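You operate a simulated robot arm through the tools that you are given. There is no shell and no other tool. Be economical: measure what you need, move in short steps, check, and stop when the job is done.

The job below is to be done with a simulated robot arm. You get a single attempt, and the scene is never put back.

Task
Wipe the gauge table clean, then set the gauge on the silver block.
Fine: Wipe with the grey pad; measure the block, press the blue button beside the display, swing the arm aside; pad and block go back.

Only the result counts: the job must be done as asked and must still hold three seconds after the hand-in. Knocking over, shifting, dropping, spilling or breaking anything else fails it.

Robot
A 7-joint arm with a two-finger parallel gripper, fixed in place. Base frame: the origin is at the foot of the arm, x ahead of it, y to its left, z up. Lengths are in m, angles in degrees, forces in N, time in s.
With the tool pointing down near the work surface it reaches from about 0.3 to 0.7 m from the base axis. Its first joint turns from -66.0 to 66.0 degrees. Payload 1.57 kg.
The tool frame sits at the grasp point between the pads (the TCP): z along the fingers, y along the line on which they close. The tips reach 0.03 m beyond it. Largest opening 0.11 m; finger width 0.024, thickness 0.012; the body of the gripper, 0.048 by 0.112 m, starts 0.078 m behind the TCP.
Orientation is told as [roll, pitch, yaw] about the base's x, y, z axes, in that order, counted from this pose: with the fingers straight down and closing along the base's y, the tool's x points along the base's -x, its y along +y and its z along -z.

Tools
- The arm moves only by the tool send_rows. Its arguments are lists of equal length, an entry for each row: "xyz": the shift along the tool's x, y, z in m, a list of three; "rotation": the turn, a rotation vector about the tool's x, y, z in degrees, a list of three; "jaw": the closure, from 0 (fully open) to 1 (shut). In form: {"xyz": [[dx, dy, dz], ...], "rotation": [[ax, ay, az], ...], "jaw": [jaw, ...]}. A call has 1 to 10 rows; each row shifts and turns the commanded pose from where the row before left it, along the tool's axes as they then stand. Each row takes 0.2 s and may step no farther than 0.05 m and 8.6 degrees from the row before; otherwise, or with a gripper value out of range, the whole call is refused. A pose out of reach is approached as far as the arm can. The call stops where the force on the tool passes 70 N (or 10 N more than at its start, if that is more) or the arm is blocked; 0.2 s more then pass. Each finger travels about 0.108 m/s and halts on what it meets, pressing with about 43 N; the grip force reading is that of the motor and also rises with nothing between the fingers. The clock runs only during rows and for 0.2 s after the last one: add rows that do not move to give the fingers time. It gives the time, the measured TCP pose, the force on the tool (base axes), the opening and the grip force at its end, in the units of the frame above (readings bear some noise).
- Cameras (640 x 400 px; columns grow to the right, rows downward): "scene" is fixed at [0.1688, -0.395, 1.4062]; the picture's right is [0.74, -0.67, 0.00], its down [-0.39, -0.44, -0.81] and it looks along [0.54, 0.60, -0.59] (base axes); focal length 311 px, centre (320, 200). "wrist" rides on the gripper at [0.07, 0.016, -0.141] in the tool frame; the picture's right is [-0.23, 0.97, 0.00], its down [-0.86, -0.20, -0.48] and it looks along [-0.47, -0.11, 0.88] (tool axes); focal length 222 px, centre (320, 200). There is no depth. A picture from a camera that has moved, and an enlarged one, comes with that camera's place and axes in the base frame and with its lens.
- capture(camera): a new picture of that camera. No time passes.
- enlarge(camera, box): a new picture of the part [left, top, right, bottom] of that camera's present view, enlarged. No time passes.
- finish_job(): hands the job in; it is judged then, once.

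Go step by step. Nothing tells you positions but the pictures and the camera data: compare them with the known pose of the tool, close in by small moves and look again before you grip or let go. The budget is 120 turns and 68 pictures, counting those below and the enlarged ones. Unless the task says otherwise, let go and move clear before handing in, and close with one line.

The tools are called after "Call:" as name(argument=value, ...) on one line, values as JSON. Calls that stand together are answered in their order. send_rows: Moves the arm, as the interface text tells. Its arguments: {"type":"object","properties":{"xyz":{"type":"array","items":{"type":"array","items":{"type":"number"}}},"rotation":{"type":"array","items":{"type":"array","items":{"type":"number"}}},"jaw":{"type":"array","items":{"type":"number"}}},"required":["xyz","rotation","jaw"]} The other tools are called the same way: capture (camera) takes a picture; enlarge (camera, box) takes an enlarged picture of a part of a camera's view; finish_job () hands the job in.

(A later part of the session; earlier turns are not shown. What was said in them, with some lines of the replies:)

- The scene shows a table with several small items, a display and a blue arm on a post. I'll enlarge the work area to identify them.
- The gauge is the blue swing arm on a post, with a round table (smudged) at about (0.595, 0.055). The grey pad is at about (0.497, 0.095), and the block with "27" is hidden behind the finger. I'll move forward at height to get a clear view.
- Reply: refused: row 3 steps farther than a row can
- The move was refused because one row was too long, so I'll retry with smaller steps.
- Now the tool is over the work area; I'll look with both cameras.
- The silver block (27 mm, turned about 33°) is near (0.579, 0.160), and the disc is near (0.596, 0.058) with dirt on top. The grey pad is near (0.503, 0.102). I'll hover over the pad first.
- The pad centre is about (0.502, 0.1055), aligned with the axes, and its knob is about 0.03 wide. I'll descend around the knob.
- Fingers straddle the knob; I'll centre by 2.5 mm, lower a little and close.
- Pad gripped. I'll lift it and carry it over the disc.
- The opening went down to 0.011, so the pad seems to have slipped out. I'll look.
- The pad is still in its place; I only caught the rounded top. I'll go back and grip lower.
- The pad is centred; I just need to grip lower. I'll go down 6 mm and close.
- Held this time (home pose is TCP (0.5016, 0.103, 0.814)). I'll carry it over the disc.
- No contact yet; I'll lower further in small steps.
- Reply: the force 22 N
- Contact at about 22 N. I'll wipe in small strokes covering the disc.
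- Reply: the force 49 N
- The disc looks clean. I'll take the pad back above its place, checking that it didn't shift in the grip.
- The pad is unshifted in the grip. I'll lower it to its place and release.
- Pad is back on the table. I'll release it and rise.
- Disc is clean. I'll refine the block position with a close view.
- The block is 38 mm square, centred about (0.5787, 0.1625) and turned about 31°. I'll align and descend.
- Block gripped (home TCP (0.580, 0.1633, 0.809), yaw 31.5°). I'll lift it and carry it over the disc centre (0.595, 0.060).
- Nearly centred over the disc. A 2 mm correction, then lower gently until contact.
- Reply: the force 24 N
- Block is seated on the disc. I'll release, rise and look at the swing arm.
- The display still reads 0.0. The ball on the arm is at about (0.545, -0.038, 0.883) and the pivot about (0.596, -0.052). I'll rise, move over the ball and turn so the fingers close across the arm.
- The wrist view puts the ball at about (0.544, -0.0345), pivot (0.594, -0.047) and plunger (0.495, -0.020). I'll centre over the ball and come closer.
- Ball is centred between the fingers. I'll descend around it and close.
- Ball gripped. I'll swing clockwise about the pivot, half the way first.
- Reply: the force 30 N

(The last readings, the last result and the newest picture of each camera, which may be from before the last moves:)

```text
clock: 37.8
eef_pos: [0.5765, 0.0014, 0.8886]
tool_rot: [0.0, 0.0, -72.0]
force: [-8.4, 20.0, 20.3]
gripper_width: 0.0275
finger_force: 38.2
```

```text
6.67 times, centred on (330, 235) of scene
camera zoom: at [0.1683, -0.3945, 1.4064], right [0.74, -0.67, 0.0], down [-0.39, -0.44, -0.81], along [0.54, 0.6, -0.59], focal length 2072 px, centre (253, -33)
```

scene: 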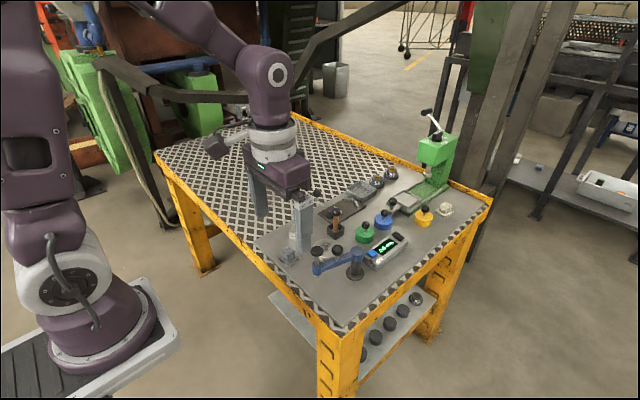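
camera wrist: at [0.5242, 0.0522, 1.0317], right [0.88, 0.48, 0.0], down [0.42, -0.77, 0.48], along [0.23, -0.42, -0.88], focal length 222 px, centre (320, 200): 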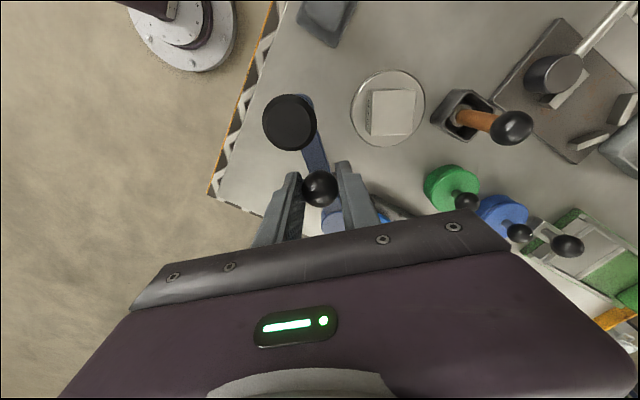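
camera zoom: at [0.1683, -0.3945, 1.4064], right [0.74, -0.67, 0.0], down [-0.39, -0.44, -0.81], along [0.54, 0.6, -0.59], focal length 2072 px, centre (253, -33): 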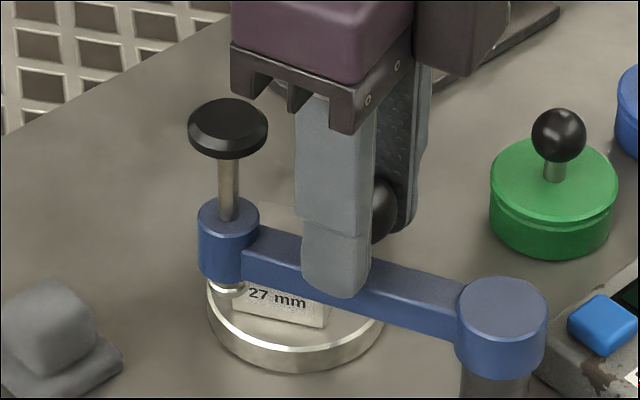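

Spindle nears the block; I must check that its tip clears the block's top before continuing.

Call:
enlarge(camera="scene", box=[312, 225, 342, 247])

```text
16.00 times, centred on (327, 236) of scene
camera zoom: at [0.1683, -0.3945, 1.4064], right [0.74, -0.67, 0.0], down [-0.39, -0.44, -0.81], along [0.54, 0.6, -0.59], focal length 4973 px, centre (208, -376)
```

zoom: 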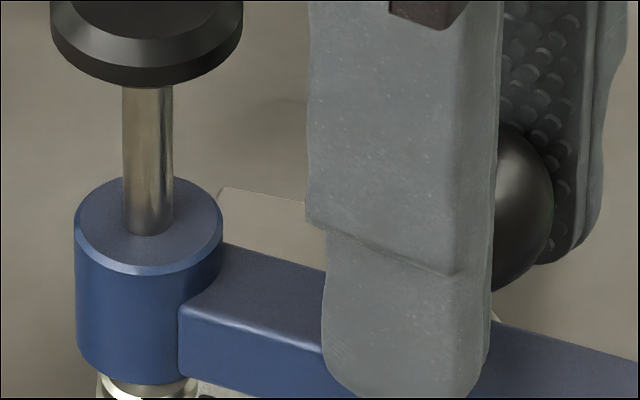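

Estimates suggest the tip just clears the block. I'll continue in small increments watching the force, with a slight outward correction.

Call:
send_rows(xyz=[[0.001, 0.0035, -0.0005], [0, 0, 0]], rotation=[[0, 0, 4], [0, 0, 0]], jaw=[0.9, 0.9])

Call:
send_rows(xyz=[[0, 0.0035, 0], [0, 0, 0]], rotation=[[0, 0, 4], [0, 0, 0]], jaw=[0.9, 0.9])

Call:
enlarge(camera="scene", box=[300, 215, 360, 260])

Call:
enlarge(camera="wrist", box=[240, 60, 440, 210])

```text
clock: 38.4
eef_pos: [0.5781, 0.0019, 0.8876]
tool_rot: [0.0, -0.1, -76.0]
force: [-5.0, 12.9, 5.4]
gripper_width: 0.0273
finger_force: 38.0
```

```text
clock: 39.0
eef_pos: [0.5821, 0.0039, 0.8884]
tool_rot: [-0.2, 0.0, -80.2]
force: [-3.2, 13.6, -8.6]
gripper_width: 0.0273
finger_force: 38.1
```

```text
8.89 times, centred on (330, 238) of scene
camera zoom: at [0.1689, -0.3946, 1.4063], right [0.74, -0.67, 0.0], down [-0.39, -0.44, -0.81], along [0.54, 0.6, -0.59], focal length 2763 px, centre (231, -133)
```

zoom: 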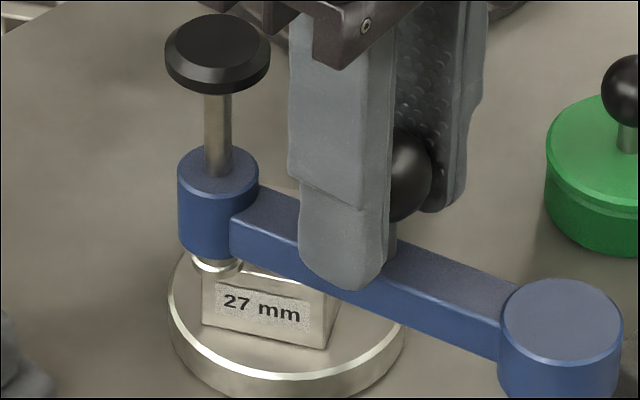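

```text
2.67 times, centred on (340, 135) of wrist
camera zoom: at [0.5872, 0.0751, 1.0308], right [1.0, -0.06, 0.0], down [-0.05, -0.88, 0.48], along [-0.03, -0.48, -0.88], focal length 592 px, centre (267, 373)
```

zoom: 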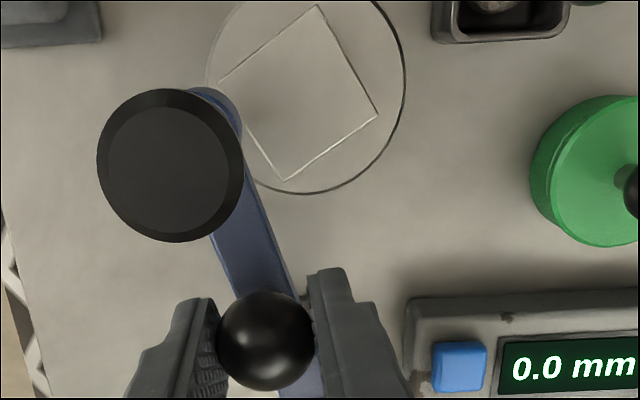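

The tip clears the block top by about 5 mm. I'll continue to the disc centre.

Call:
send_rows(xyz=[[0.0003, 0.0035, 0], [0.0003, 0.0035, 0], [0.0002, 0.0035, 0], [0, 0, 0]], rotation=[[0, 0, 4], [0, 0, 4], [0, 0, 4], [0, 0, 0]], jaw=[0.9, 0.9, 0.9, 0.9])

Call:
enlarge(camera="scene", box=[300, 215, 360, 260])

Call:
enlarge(camera="wrist", box=[240, 60, 440, 210])

```text
clock: 40.0
eef_pos: [0.5915, 0.0056, 0.8885]
tool_rot: [-0.1, 0.0, -92.1]
force: [0.0, 14.0, -26.3]
gripper_width: 0.0273
finger_force: 37.7
```

```text
8.89 times, centred on (330, 238) of scene
camera zoom: at [0.1693, -0.3947, 1.4062], right [0.74, -0.67, 0.0], down [-0.39, -0.44, -0.81], along [0.54, 0.6, -0.59], focal length 2763 px, centre (231, -133)
```

zoom: 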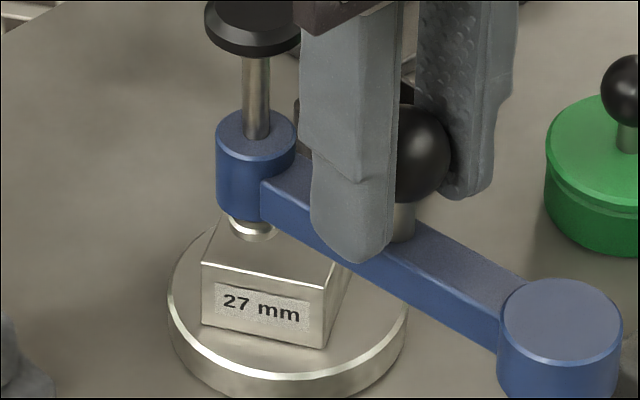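

```text
2.67 times, centred on (340, 135) of wrist
camera zoom: at [0.6118, 0.0745, 1.0311], right [0.96, -0.26, 0.0], down [-0.23, -0.85, 0.48], along [-0.13, -0.46, -0.88], focal length 592 px, centre (267, 373)
```

zoom: 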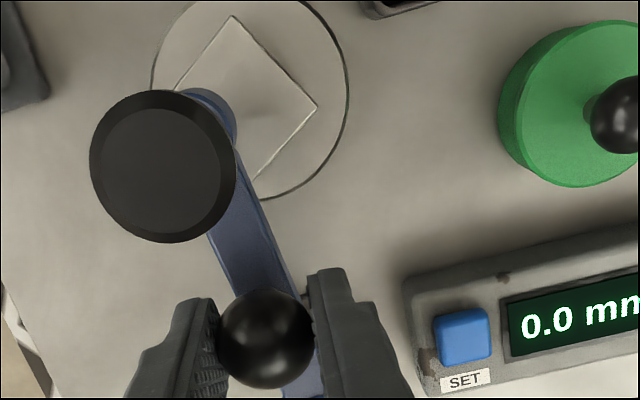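

The spindle is about 15 mm short of the disc centre, so I'll swing another 8°.

Call:
send_rows(xyz=[[0.0006, 0.0035, 0.0003], [0.0004, 0.0035, 0.0003], [0, 0, 0]], rotation=[[0, 0, 4], [0, 0, 4], [0, 0, 0]], jaw=[0.9, 0.9, 0.9])

Call:
capture(camera="wrist")

Call:
enlarge(camera="scene", box=[300, 205, 420, 275])

```text
clock: 40.8
eef_pos: [0.5992, 0.0048, 0.8897]
tool_rot: [0.0, -0.1, -99.9]
force: [-0.8, 13.1, -13.3]
gripper_width: 0.0272
finger_force: 37.7
```

```text
23 pictures are left
camera wrist: at [0.6282, 0.0717, 1.0314], right [0.92, -0.39, 0.0], down [-0.35, -0.81, 0.48], along [-0.19, -0.44, -0.88], focal length 222 px, centre (320, 200)
```

wrist: 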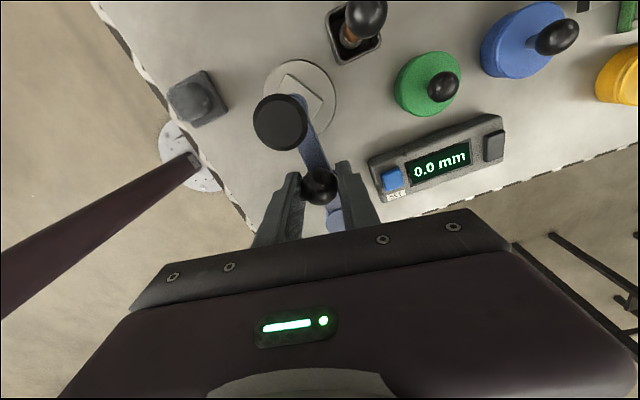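

```text
5.33 times, centred on (360, 240) of scene
camera zoom: at [0.1691, -0.3946, 1.4062], right [0.74, -0.67, 0.0], down [-0.39, -0.44, -0.81], along [0.54, 0.6, -0.59], focal length 1658 px, centre (107, -13)
```

zoom: 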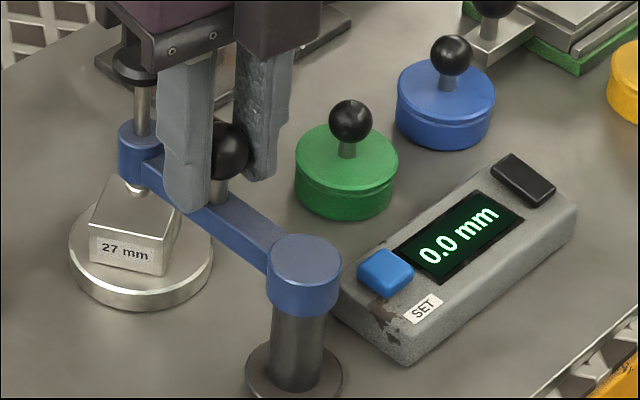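

The spindle is over the block centre at about (0.599, 0.060). I'll release the ball, rise and move closed fingers above the plunger knob.

Call:
send_rows(xyz=[[0, 0, 0], [0, 0, 0], [0, 0, -0.035], [0, 0, -0.035], [0, 0, 0]], rotation=[[0, 0, 0], [0, 0, 0], [0, 0, 0], [0, 0, 0], [0, 0, 0]], jaw=[0.7, 0.5, 0.5, 0.5, 0.5])

Call:
send_rows(xyz=[[0.027, -0.0047, 0], [0.0272, -0.0048, 0], [0, 0, 0], [0, 0, 0]], rotation=[[0, 0, 0], [0, 0, 0], [0, 0, 0], [0, 0, 0]], jaw=[0.8, 1, 1, 1])

Call:
capture(camera="wrist")

```text
clock: 42.0
eef_pos: [0.6004, 0.0071, 0.9605]
tool_rot: [0.0, 0.0, -100.0]
force: [-0.1, 0.5, -0.4]
gripper_width: 0.0555
finger_force: 0.1
```

```text
clock: 43.0
eef_pos: [0.6014, 0.0605, 0.9597]
tool_rot: [0.0, 0.0, -100.0]
force: [0.2, -0.1, 0.4]
gripper_width: 0.0
finger_force: 21.3
```

```text
21 pictures are left
camera wrist: at [0.6292, 0.1261, 1.101], right [0.92, -0.39, 0.0], down [-0.34, -0.81, 0.48], along [-0.19, -0.44, -0.88], focal length 222 px, centre (320, 200)
```

wrist: 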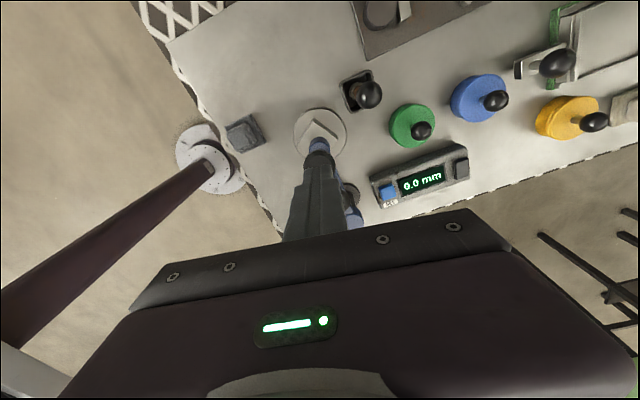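

The fingers are above the plunger knob. I'll lower in small steps with force checks.

Call:
send_rows(xyz=[[0, 0, 0.015], [0, 0, 0.01], [0, 0, 0]], rotation=[[0, 0, 0], [0, 0, 0], [0, 0, 0]], jaw=[1, 1, 1])

Call:
send_rows(xyz=[[0, 0, 0.003], [0, 0, 0]], rotation=[[0, 0, 0], [0, 0, 0]], jaw=[1, 1])

Call:
send_rows(xyz=[[0, 0, 0.003], [0, 0, 0]], rotation=[[0, 0, 0], [0, 0, 0]], jaw=[1, 1])

Call:
enlarge(camera="scene", box=[300, 195, 420, 275])

```text
clock: 43.8
eef_pos: [0.5998, 0.0596, 0.9345]
tool_rot: [0.0, 0.1, -100.0]
force: [0.2, 0.4, 1.2]
gripper_width: 0.0001
finger_force: 20.9
```

```text
clock: 44.4
eef_pos: [0.5996, 0.0597, 0.9303]
tool_rot: [0.1, 0.0, -100.0]
force: [-0.3, 1.2, 1.7]
gripper_width: 0.0001
finger_force: 21.7
```

```text
clock: 45.0
eef_pos: [0.6019, 0.0596, 0.9278]
tool_rot: [0.0, 0.1, -100.0]
force: [0.7, -1.7, 3.5]
gripper_width: 0.0
finger_force: 21.5
```

```text
5.00 times, centred on (360, 235) of scene
camera zoom: at [0.1688, -0.395, 1.4062], right [0.74, -0.67, 0.0], down [-0.39, -0.44, -0.81], along [0.54, 0.6, -0.59], focal length 1554 px, centre (120, 25)
```

zoom: 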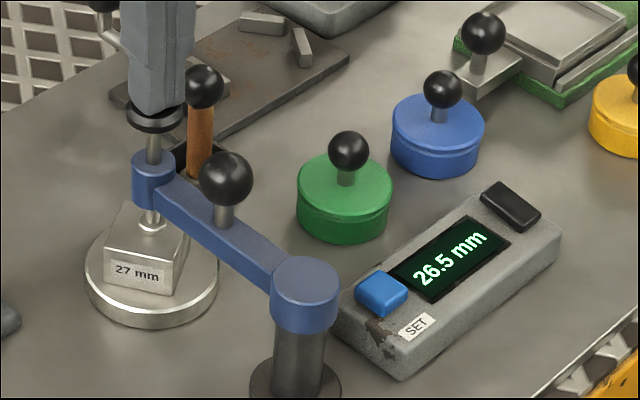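

The display shows 26.5 mm. I'll press slightly more to be sure the spindle is seated on the block.

Call:
send_rows(xyz=[[0, 0, 0.001], [0, 0, 0.001], [0, 0, 0]], rotation=[[0, 0, 0], [0, 0, 0], [0, 0, 0]], jaw=[1, 1, 1])

Call:
enlarge(camera="scene", box=[300, 195, 420, 275])

```text
clock: 45.8
eef_pos: [0.6009, 0.061, 0.9271]
tool_rot: [0.2, -0.1, -99.9]
force: [-8.9, -3.1, 40.0]
gripper_width: 0.0
finger_force: 21.1
```

```text
5.00 times, centred on (360, 235) of scene
camera zoom: at [0.1678, -0.3951, 1.4063], right [0.74, -0.67, 0.0], down [-0.39, -0.44, -0.81], along [0.54, 0.6, -0.59], focal length 1554 px, centre (120, 25)
```

zoom: 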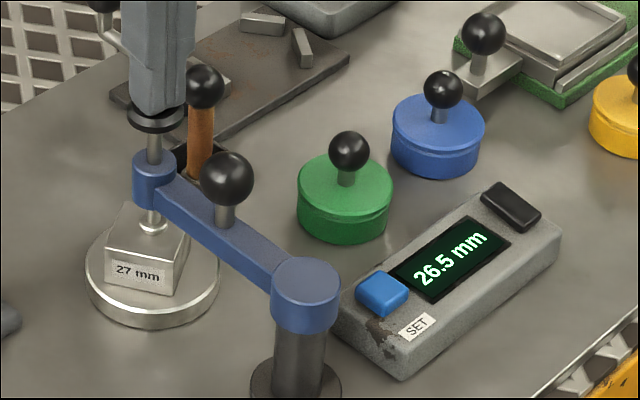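

Reading steady at 26.5 mm with firm contact. I'll rise, move above the blue SET button at about (0.6655, -0.047), and check.

Call:
send_rows(xyz=[[0, 0, -0.02], [0, 0, -0.02], [-0.0314, 0.0275, 0], [-0.0314, 0.0275, 0], [-0.0313, 0.0276, 0], [0, 0, 0.04], [0, 0, 0]], rotation=[[0, 0, 0], [0, 0, 0], [0, 0, 0], [0, 0, 0], [0, 0, 0], [0, 0, 0], [0, 0, 0]], jaw=[1, 1, 1, 1, 1, 1, 1])

Call:
enlarge(camera="wrist", box=[240, 80, 440, 220])

Call:
enlarge(camera="scene", box=[300, 195, 420, 275])

```text
clock: 47.4
eef_pos: [0.6629, -0.0478, 0.9264]
tool_rot: [0.0, 0.0, -100.0]
force: [-0.4, -0.4, -0.4]
gripper_width: 0.0
finger_force: 21.6
```

```text
2.86 times, centred on (340, 150) of wrist
camera zoom: at [0.692, 0.0198, 1.0686], right [0.92, -0.39, 0.0], down [-0.34, -0.81, 0.48], along [-0.19, -0.44, -0.88], focal length 635 px, centre (263, 343)
```

zoom: 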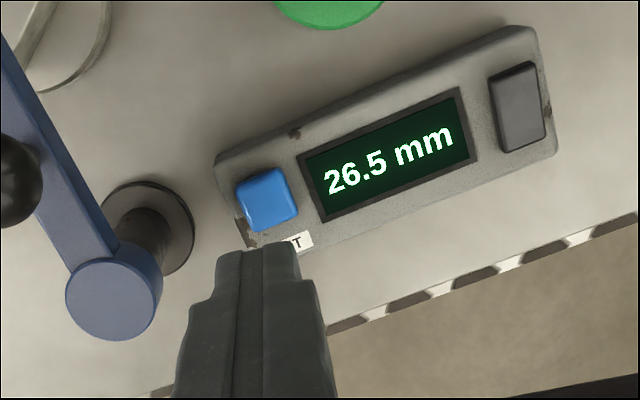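

```text
5.00 times, centred on (360, 235) of scene
camera zoom: at [0.1688, -0.395, 1.4062], right [0.74, -0.67, 0.0], down [-0.39, -0.44, -0.81], along [0.54, 0.6, -0.59], focal length 1554 px, centre (120, 25)
```

zoom: 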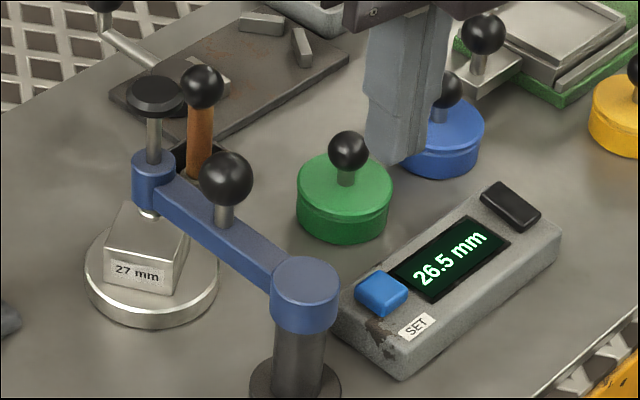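

The reading is held at 26.5 mm. The button is at about (0.663, -0.050); I'll descend on it.

Call:
send_rows(xyz=[[-0.0025, 0, 0.03], [0, 0, 0.03], [0, 0, 0.018], [0, 0, 0]], rotation=[[0, 0, 0], [0, 0, 0], [0, 0, 0], [0, 0, 0]], jaw=[1, 1, 1, 1])

Call:
enlarge(camera="scene", box=[330, 195, 430, 275])

```text
clock: 48.4
eef_pos: [0.664, -0.0476, 0.8485]
tool_rot: [0.1, 0.0, -100.0]
force: [0.0, 0.1, 0.3]
gripper_width: 0.0001
finger_force: 21.5
```

```text
5.00 times, centred on (380, 235) of scene
camera zoom: at [0.1688, -0.395, 1.4062], right [0.74, -0.67, 0.0], down [-0.39, -0.44, -0.81], along [0.54, 0.6, -0.59], focal length 1554 px, centre (20, 25)
```

zoom: 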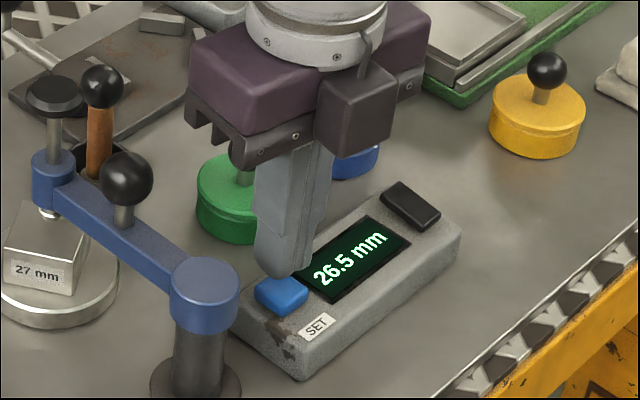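

Call:
send_rows(xyz=[[-0.001, 0, 0.006], [0, 0, 0.004], [0, 0, 0]], rotation=[[0, 0, 0], [0, 0, 0], [0, 0, 0]], jaw=[1, 1, 1])

Call:
send_rows(xyz=[[0, 0, 0.002], [0, 0, 0]], rotation=[[0, 0, 0], [0, 0, 0]], jaw=[1, 1])

Call:
send_rows(xyz=[[0, 0, 0.002], [0, 0, 0]], rotation=[[0, 0, 0], [0, 0, 0]], jaw=[1, 1])

```text
clock: 49.2
eef_pos: [0.6646, -0.0488, 0.8386]
tool_rot: [0.0, 0.0, -100.0]
force: [-0.1, 0.2, -0.2]
gripper_width: 0.0
finger_force: 21.4
```

```text
clock: 49.8
eef_pos: [0.6644, -0.0496, 0.8367]
tool_rot: [-0.1, 0.1, -100.1]
force: [1.7, -0.4, 0.6]
gripper_width: 0.0001
finger_force: 21.9
```

```text
clock: 50.4
eef_pos: [0.6631, -0.0494, 0.8335]
tool_rot: [0.0, 0.0, -100.1]
force: [0.8, 0.8, 1.8]
gripper_width: 0.0
finger_force: 21.2
```

Call:
send_rows(xyz=[[0, 0, 0.0015], [0, 0, 0]], rotation=[[0, 0, 0], [0, 0, 0]], jaw=[1, 1])

Call:
enlarge(camera="scene", box=[330, 195, 430, 275])

```text
clock: 51.0
eef_pos: [0.6644, -0.051, 0.833]
tool_rot: [-0.1, 0.0, -100.0]
force: [-2.3, 0.7, 5.7]
gripper_width: 0.0
finger_force: 21.0
```

```text
5.00 times, centred on (380, 235) of scene
camera zoom: at [0.1686, -0.3949, 1.4062], right [0.74, -0.67, 0.0], down [-0.39, -0.44, -0.81], along [0.54, 0.6, -0.59], focal length 1554 px, centre (20, 25)
```

zoom: 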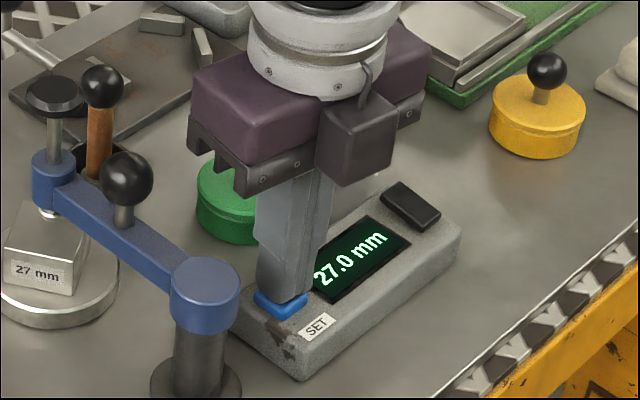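

The display shows 27.0 mm, so the gauge is set. I'll rise and go back over the arm's ball.

Call:
send_rows(xyz=[[0, 0, -0.042], [0, 0, -0.045], [0, 0, -0.04], [0.0223, -0.0362, 0], [0.0223, -0.0361, 0], [0, 0, 0.03], [0, 0, 0]], rotation=[[0, 0, 0], [0, 0, 0], [0, 0, 0], [0, 0, 0], [0, 0, 0], [0, 0, 0], [0, 0, 0]], jaw=[1, 1, 0.8, 0.6, 0.45, 0.45, 0.45])

Call:
enlarge(camera="wrist", box=[220, 80, 440, 220])

```text
clock: 52.6
eef_pos: [0.6006, 0.0056, 0.9289]
tool_rot: [-0.1, 0.0, -100.0]
force: [-0.3, -0.7, 0.4]
gripper_width: 0.0604
finger_force: 0.0
```

```text
2.86 times, centred on (330, 150) of wrist
camera zoom: at [0.6302, 0.0721, 1.0702], right [0.92, -0.39, 0.0], down [-0.35, -0.81, 0.48], along [-0.19, -0.44, -0.88], focal length 635 px, centre (291, 343)
```

zoom: 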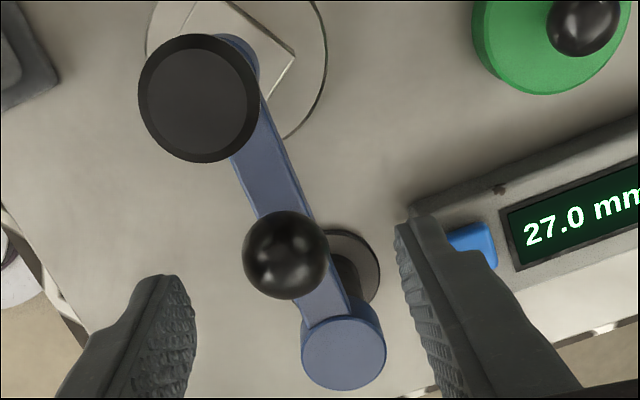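

Ball is at about (0.6007, 0.0075). I'll lower around it and grip.

Call:
send_rows(xyz=[[0.0017, 0, 0.02], [0, 0, 0.015], [0, 0, 0.005], [0, 0, 0], [0, 0, 0], [0, 0, 0], [0, 0, 0]], rotation=[[0, 0, 0], [0, 0, 0], [0, 0, 0], [0, 0, 0], [0, 0, 0], [0, 0, 0], [0, 0, 0]], jaw=[0.45, 0.45, 0.45, 0.6, 0.8, 0.9, 0.9])

Call:
send_rows(xyz=[[-0.0012, -0.0075, 0], [-0.0012, -0.0075, 0], [-0.0012, -0.0075, 0], [0, 0, 0]], rotation=[[0, 0, -8.4], [0, 0, -8.4], [0, 0, -8.4], [0, 0, 0]], jaw=[0.9, 0.9, 0.9, 0.9])

```text
clock: 54.2
eef_pos: [0.5998, 0.0082, 0.8892]
tool_rot: [-0.1, 0.0, -100.1]
force: [-4.9, 0.9, -2.2]
gripper_width: 0.0274
finger_force: 37.5
```

```text
clock: 55.2
eef_pos: [0.578, 0.003, 0.8881]
tool_rot: [-0.2, 0.0, -74.8]
force: [-1.6, -9.2, -15.9]
gripper_width: 0.0272
finger_force: 37.9
```

Forces stay small; continuing the swing back.

Call:
send_rows(xyz=[[-0.0014, -0.0075, 0.0003], [-0.0012, -0.0075, 0], [-0.0012, -0.0075, 0], [0, 0, 0]], rotation=[[0, 0, -8.4], [0, 0, -8.4], [0, 0, -8.4], [0, 0, 0]], jaw=[0.9, 0.9, 0.9, 0.9])

Call:
send_rows(xyz=[[-0.0012, -0.0075, 0], [-0.0012, -0.0075, 0], [-0.0012, -0.0075, 0], [-0.0012, -0.0075, 0], [0, 0, 0]], rotation=[[0, 0, -8.4], [0, 0, -8.4], [0, 0, -8.4], [0, 0, -8.4], [0, 0, 0]], jaw=[0.9, 0.9, 0.9, 0.9, 0.9])

Call:
enlarge(camera="scene", box=[270, 190, 410, 290])

```text
clock: 56.2
eef_pos: [0.5593, -0.0068, 0.8901]
tool_rot: [-0.2, 0.3, -49.5]
force: [-5.9, 2.5, -20.7]
gripper_width: 0.0273
finger_force: 37.7
```

```text
clock: 57.4
eef_pos: [0.5445, -0.033, 0.89]
tool_rot: [-0.2, 0.1, -15.9]
force: [-23.1, 5.5, 17.0]
gripper_width: 0.0275
finger_force: 38.4
```

```text
4.00 times, centred on (340, 240) of scene
camera zoom: at [0.1679, -0.3949, 1.4063], right [0.74, -0.67, 0.0], down [-0.39, -0.44, -0.81], along [0.54, 0.6, -0.59], focal length 1243 px, centre (240, 40)
```

zoom: 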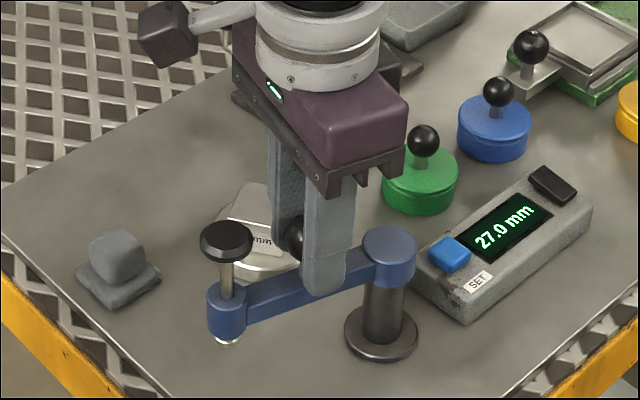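

The arm is back aside, display 27.0 mm. I'll release the ball, rise and go over the block.

Call:
send_rows(xyz=[[0, 0, 0], [0, 0, 0], [0, 0, -0.035], [0, 0, -0.035], [-0.0081, 0.0346, 0], [-0.0081, 0.0346, 0], [-0.0081, 0.0346, 0], [0, 0, 0]], rotation=[[0, 0, 0], [0, 0, 0], [0, 0, 0], [0, 0, 0], [0, 0, 0], [0, 0, 0], [0, 0, 0], [0, 0, 0]], jaw=[0.7, 0.5, 0.5, 0.5, 0.4, 0.35, 0.35, 0.35])

Call:
send_rows(xyz=[[0, 0, 0], [0, 0, 0], [0, 0, 0], [0, 0, 0], [0, 0, 0], [0, 0, 0], [0, 0, 0.03], [0, 0, 0]], rotation=[[0, 0, -7.9], [0, 0, -7.9], [0, 0, -7.9], [0, 0, -7.9], [0, 0, -7.9], [0, 0, -7.9], [0, 0, 0], [0, 0, 0]], jaw=[0.35, 0.35, 0.35, 0.35, 0.35, 0.35, 0.35, 0.35])

Call:
capture(camera="wrist")

```text
clock: 59.2
eef_pos: [0.5972, 0.0591, 0.9598]
tool_rot: [0.0, -0.1, -16.0]
force: [0.3, -0.5, 0.7]
gripper_width: 0.0713
finger_force: 0.2
```

```text
clock: 61.0
eef_pos: [0.5976, 0.0577, 0.9293]
tool_rot: [0.0, 0.1, 31.4]
force: [-0.7, -0.6, -0.2]
gripper_width: 0.0717
finger_force: 0.0
```

```text
12 pictures are left
camera wrist: at [0.5304, 0.0362, 1.0708], right [-0.31, 0.95, 0.0], down [0.83, 0.28, 0.48], along [0.45, 0.15, -0.88], focal length 222 px, centre (320, 200)
```

wrist: 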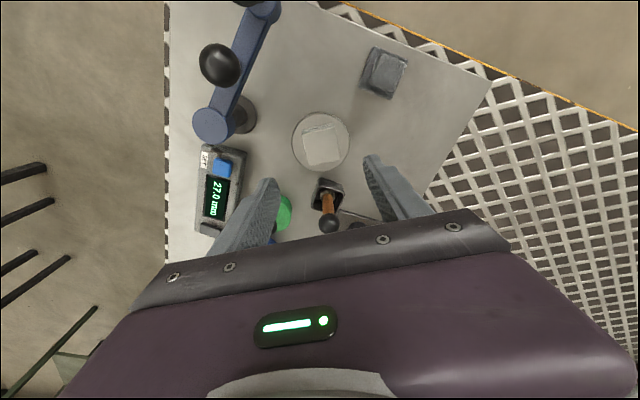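

Block is unmoved on the disc. I'll align and descend to the earlier placing pose.

Call:
send_rows(xyz=[[0.0012, 0.0012, 0.035], [0, 0, 0.035], [0, 0, 0.02], [0, 0, 0.01], [0, 0, 0]], rotation=[[0, 0, 0], [0, 0, 0], [0, 0, 0], [0, 0, 0], [0, 0, 0]], jaw=[0.35, 0.35, 0.35, 0.35, 0.35])

Call:
enlarge(camera="wrist", box=[220, 80, 420, 220])

```text
clock: 62.2
eef_pos: [0.5969, 0.0603, 0.8289]
tool_rot: [0.0, 0.0, 31.4]
force: [0.2, -0.4, 0.0]
gripper_width: 0.0712
finger_force: 0.1
```

```text
2.86 times, centred on (320, 150) of wrist
camera zoom: at [0.5285, 0.0375, 0.9712], right [-0.31, 0.95, 0.0], down [0.83, 0.28, 0.48], along [0.45, 0.15, -0.88], focal length 635 px, centre (320, 343)
```

zoom: 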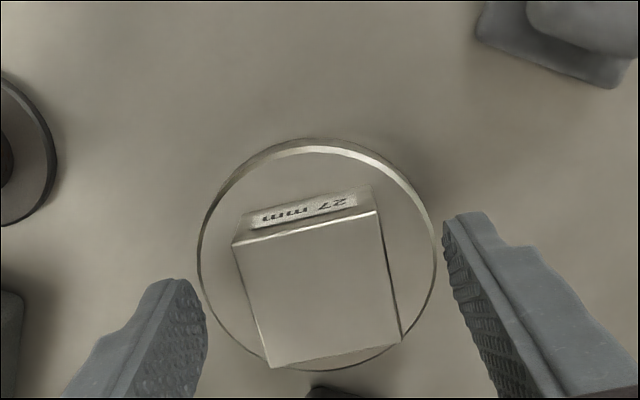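

Call:
send_rows(xyz=[[0, 0, 0.0055], [0, 0, 0], [0, 0, 0], [0, 0, 0], [0, 0, 0]], rotation=[[0, 0, 0], [0, 0, 0], [0, 0, 0], [0, 0, 0], [0, 0, 0]], jaw=[0.35, 0.6, 0.8, 0.8, 0.8])

Call:
send_rows(xyz=[[0, 0, -0.012], [0, 0, -0.012], [0, 0, 0]], rotation=[[0, 0, 0], [0, 0, 0], [0, 0, 0]], jaw=[0.8, 0.8, 0.8])

```text
clock: 63.4
eef_pos: [0.595, 0.0608, 0.8231]
tool_rot: [0.0, 0.0, 31.4]
force: [-0.3, -0.5, 0.7]
gripper_width: 0.0395
finger_force: 43.1
```

```text
clock: 64.2
eef_pos: [0.5954, 0.0607, 0.8472]
tool_rot: [-0.1, 0.0, 31.4]
force: [-0.4, -0.1, -3.5]
gripper_width: 0.0393
finger_force: 43.3
```

Block held. I'll carry it back to its home (0.580, 0.1633).

Call:
send_rows(xyz=[[-0.0134, 0.0318, 0], [-0.0134, 0.0318, 0], [-0.0135, 0.0319, 0], [0, 0, 0.02], [0, 0, 0.012], [0, 0, 0]], rotation=[[0, 0, 0], [0, 0, 0], [0, 0, 0], [0, 0, 0], [0, 0, 0], [0, 0, 0]], jaw=[0.8, 0.8, 0.8, 0.8, 0.8, 0.8])

```text
clock: 65.6
eef_pos: [0.5803, 0.1629, 0.8165]
tool_rot: [0.0, 0.0, 31.5]
force: [1.1, 0.0, -2.4]
gripper_width: 0.0393
finger_force: 43.2
```

Call:
send_rows(xyz=[[0, 0, 0.0025], [0, 0, 0.002], [0, 0, 0]], rotation=[[0, 0, 0], [0, 0, 0], [0, 0, 0]], jaw=[0.8, 0.8, 0.8])

Call:
send_rows(xyz=[[0, 0, 0.0015], [0, 0, 0]], rotation=[[0, 0, 0], [0, 0, 0]], jaw=[0.8, 0.8])

```text
clock: 66.4
eef_pos: [0.5795, 0.1613, 0.8114]
tool_rot: [0.0, 0.0, 31.4]
force: [0.4, -0.4, -2.5]
gripper_width: 0.0396
finger_force: 42.7
```

```text
clock: 67.0
eef_pos: [0.5802, 0.1628, 0.8104]
tool_rot: [0.0, 0.0, 31.3]
force: [-0.1, 0.2, -3.4]
gripper_width: 0.0397
finger_force: 43.4
```

Call:
send_rows(xyz=[[0, 0, 0.001], [0, 0, 0]], rotation=[[0, 0, 0], [0, 0, 0]], jaw=[0.8, 0.8])

```text
clock: 67.6
eef_pos: [0.5802, 0.1618, 0.8091]
tool_rot: [0.1, 0.0, 31.4]
force: [-1.7, 0.1, -0.1]
gripper_width: 0.0394
finger_force: 42.9
```

The block's weight has come off the gripper, so it is on the table. Releasing, rising and inspecting.

Call:
send_rows(xyz=[[0, 0, 0], [0, 0, 0], [0, 0, -0.03], [0, 0, -0.045], [0, 0, -0.045], [0, 0, -0.04], [0, 0, 0]], rotation=[[0, 0, 0], [0, 0, 0], [0, 0, 0], [0, 0, 0], [0, 0, 0], [0, 0, 0], [0, 0, 0]], jaw=[0.55, 0.35, 0.35, 0.35, 0.35, 0.35, 0.35])

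Call:
enlarge(camera="scene", box=[250, 180, 410, 300])

Call:
capture(camera="wrist")

```text
clock: 69.2
eef_pos: [0.5807, 0.1623, 0.971]
tool_rot: [0.0, 0.1, 31.4]
force: [-0.1, 0.4, 0.0]
gripper_width: 0.0716
finger_force: 0.1
```

```text
3.33 times, centred on (330, 240) of scene
camera zoom: at [0.1688, -0.395, 1.4062], right [0.74, -0.67, 0.0], down [-0.39, -0.44, -0.81], along [0.54, 0.6, -0.59], focal length 1036 px, centre (287, 67)
```

zoom: 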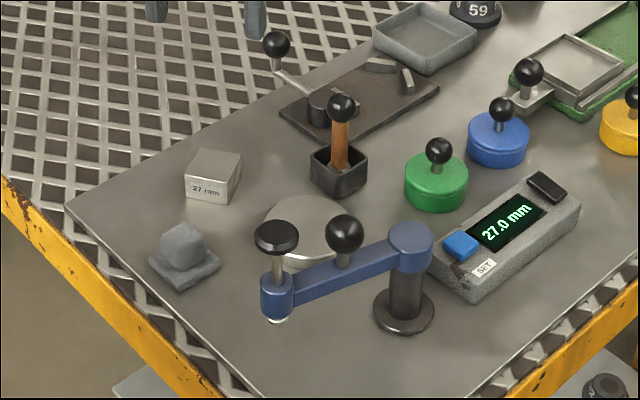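

```text
9 pictures are left
camera wrist: at [0.5143, 0.1403, 1.1123], right [-0.31, 0.95, 0.0], down [0.83, 0.28, 0.48], along [0.45, 0.15, -0.88], focal length 222 px, centre (320, 200)
```

wrist: 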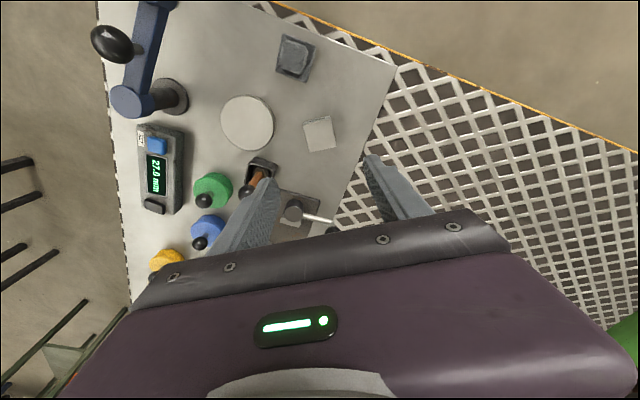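

Everything is back at its initial place and the display shows 27.0 mm. One close check that the disc is spotless.

Call:
enlarge(camera="wrist", box=[210, 85, 290, 155])

```text
5.71 times, centred on (250, 120) of wrist
camera zoom: at [0.5143, 0.1403, 1.1123], right [-0.31, 0.95, 0.0], down [0.83, 0.28, 0.48], along [0.45, 0.15, -0.88], focal length 1269 px, centre (720, 657)
```

zoom: 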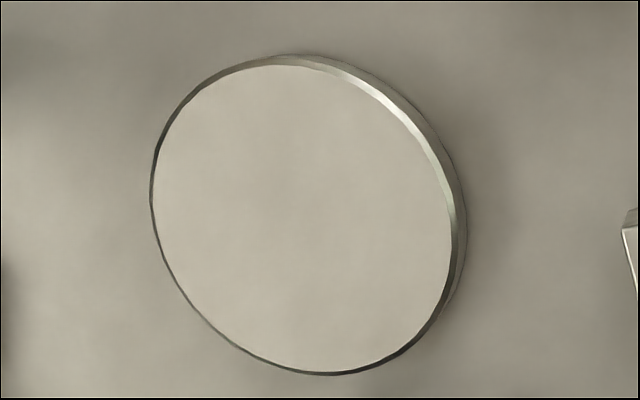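

The disc is clean and the gripper is clear of everything, so I'm handing in.

Call:
finish_job()

```text
The job is handed in.
```

The gauge table is wiped clean and the gauge is set on the 27 mm silver block: it read 26.5 mm, and 27.0 mm after I pressed the blue button. The arm is swung aside, and the pad and block are back in place to within a couple of millimetres.
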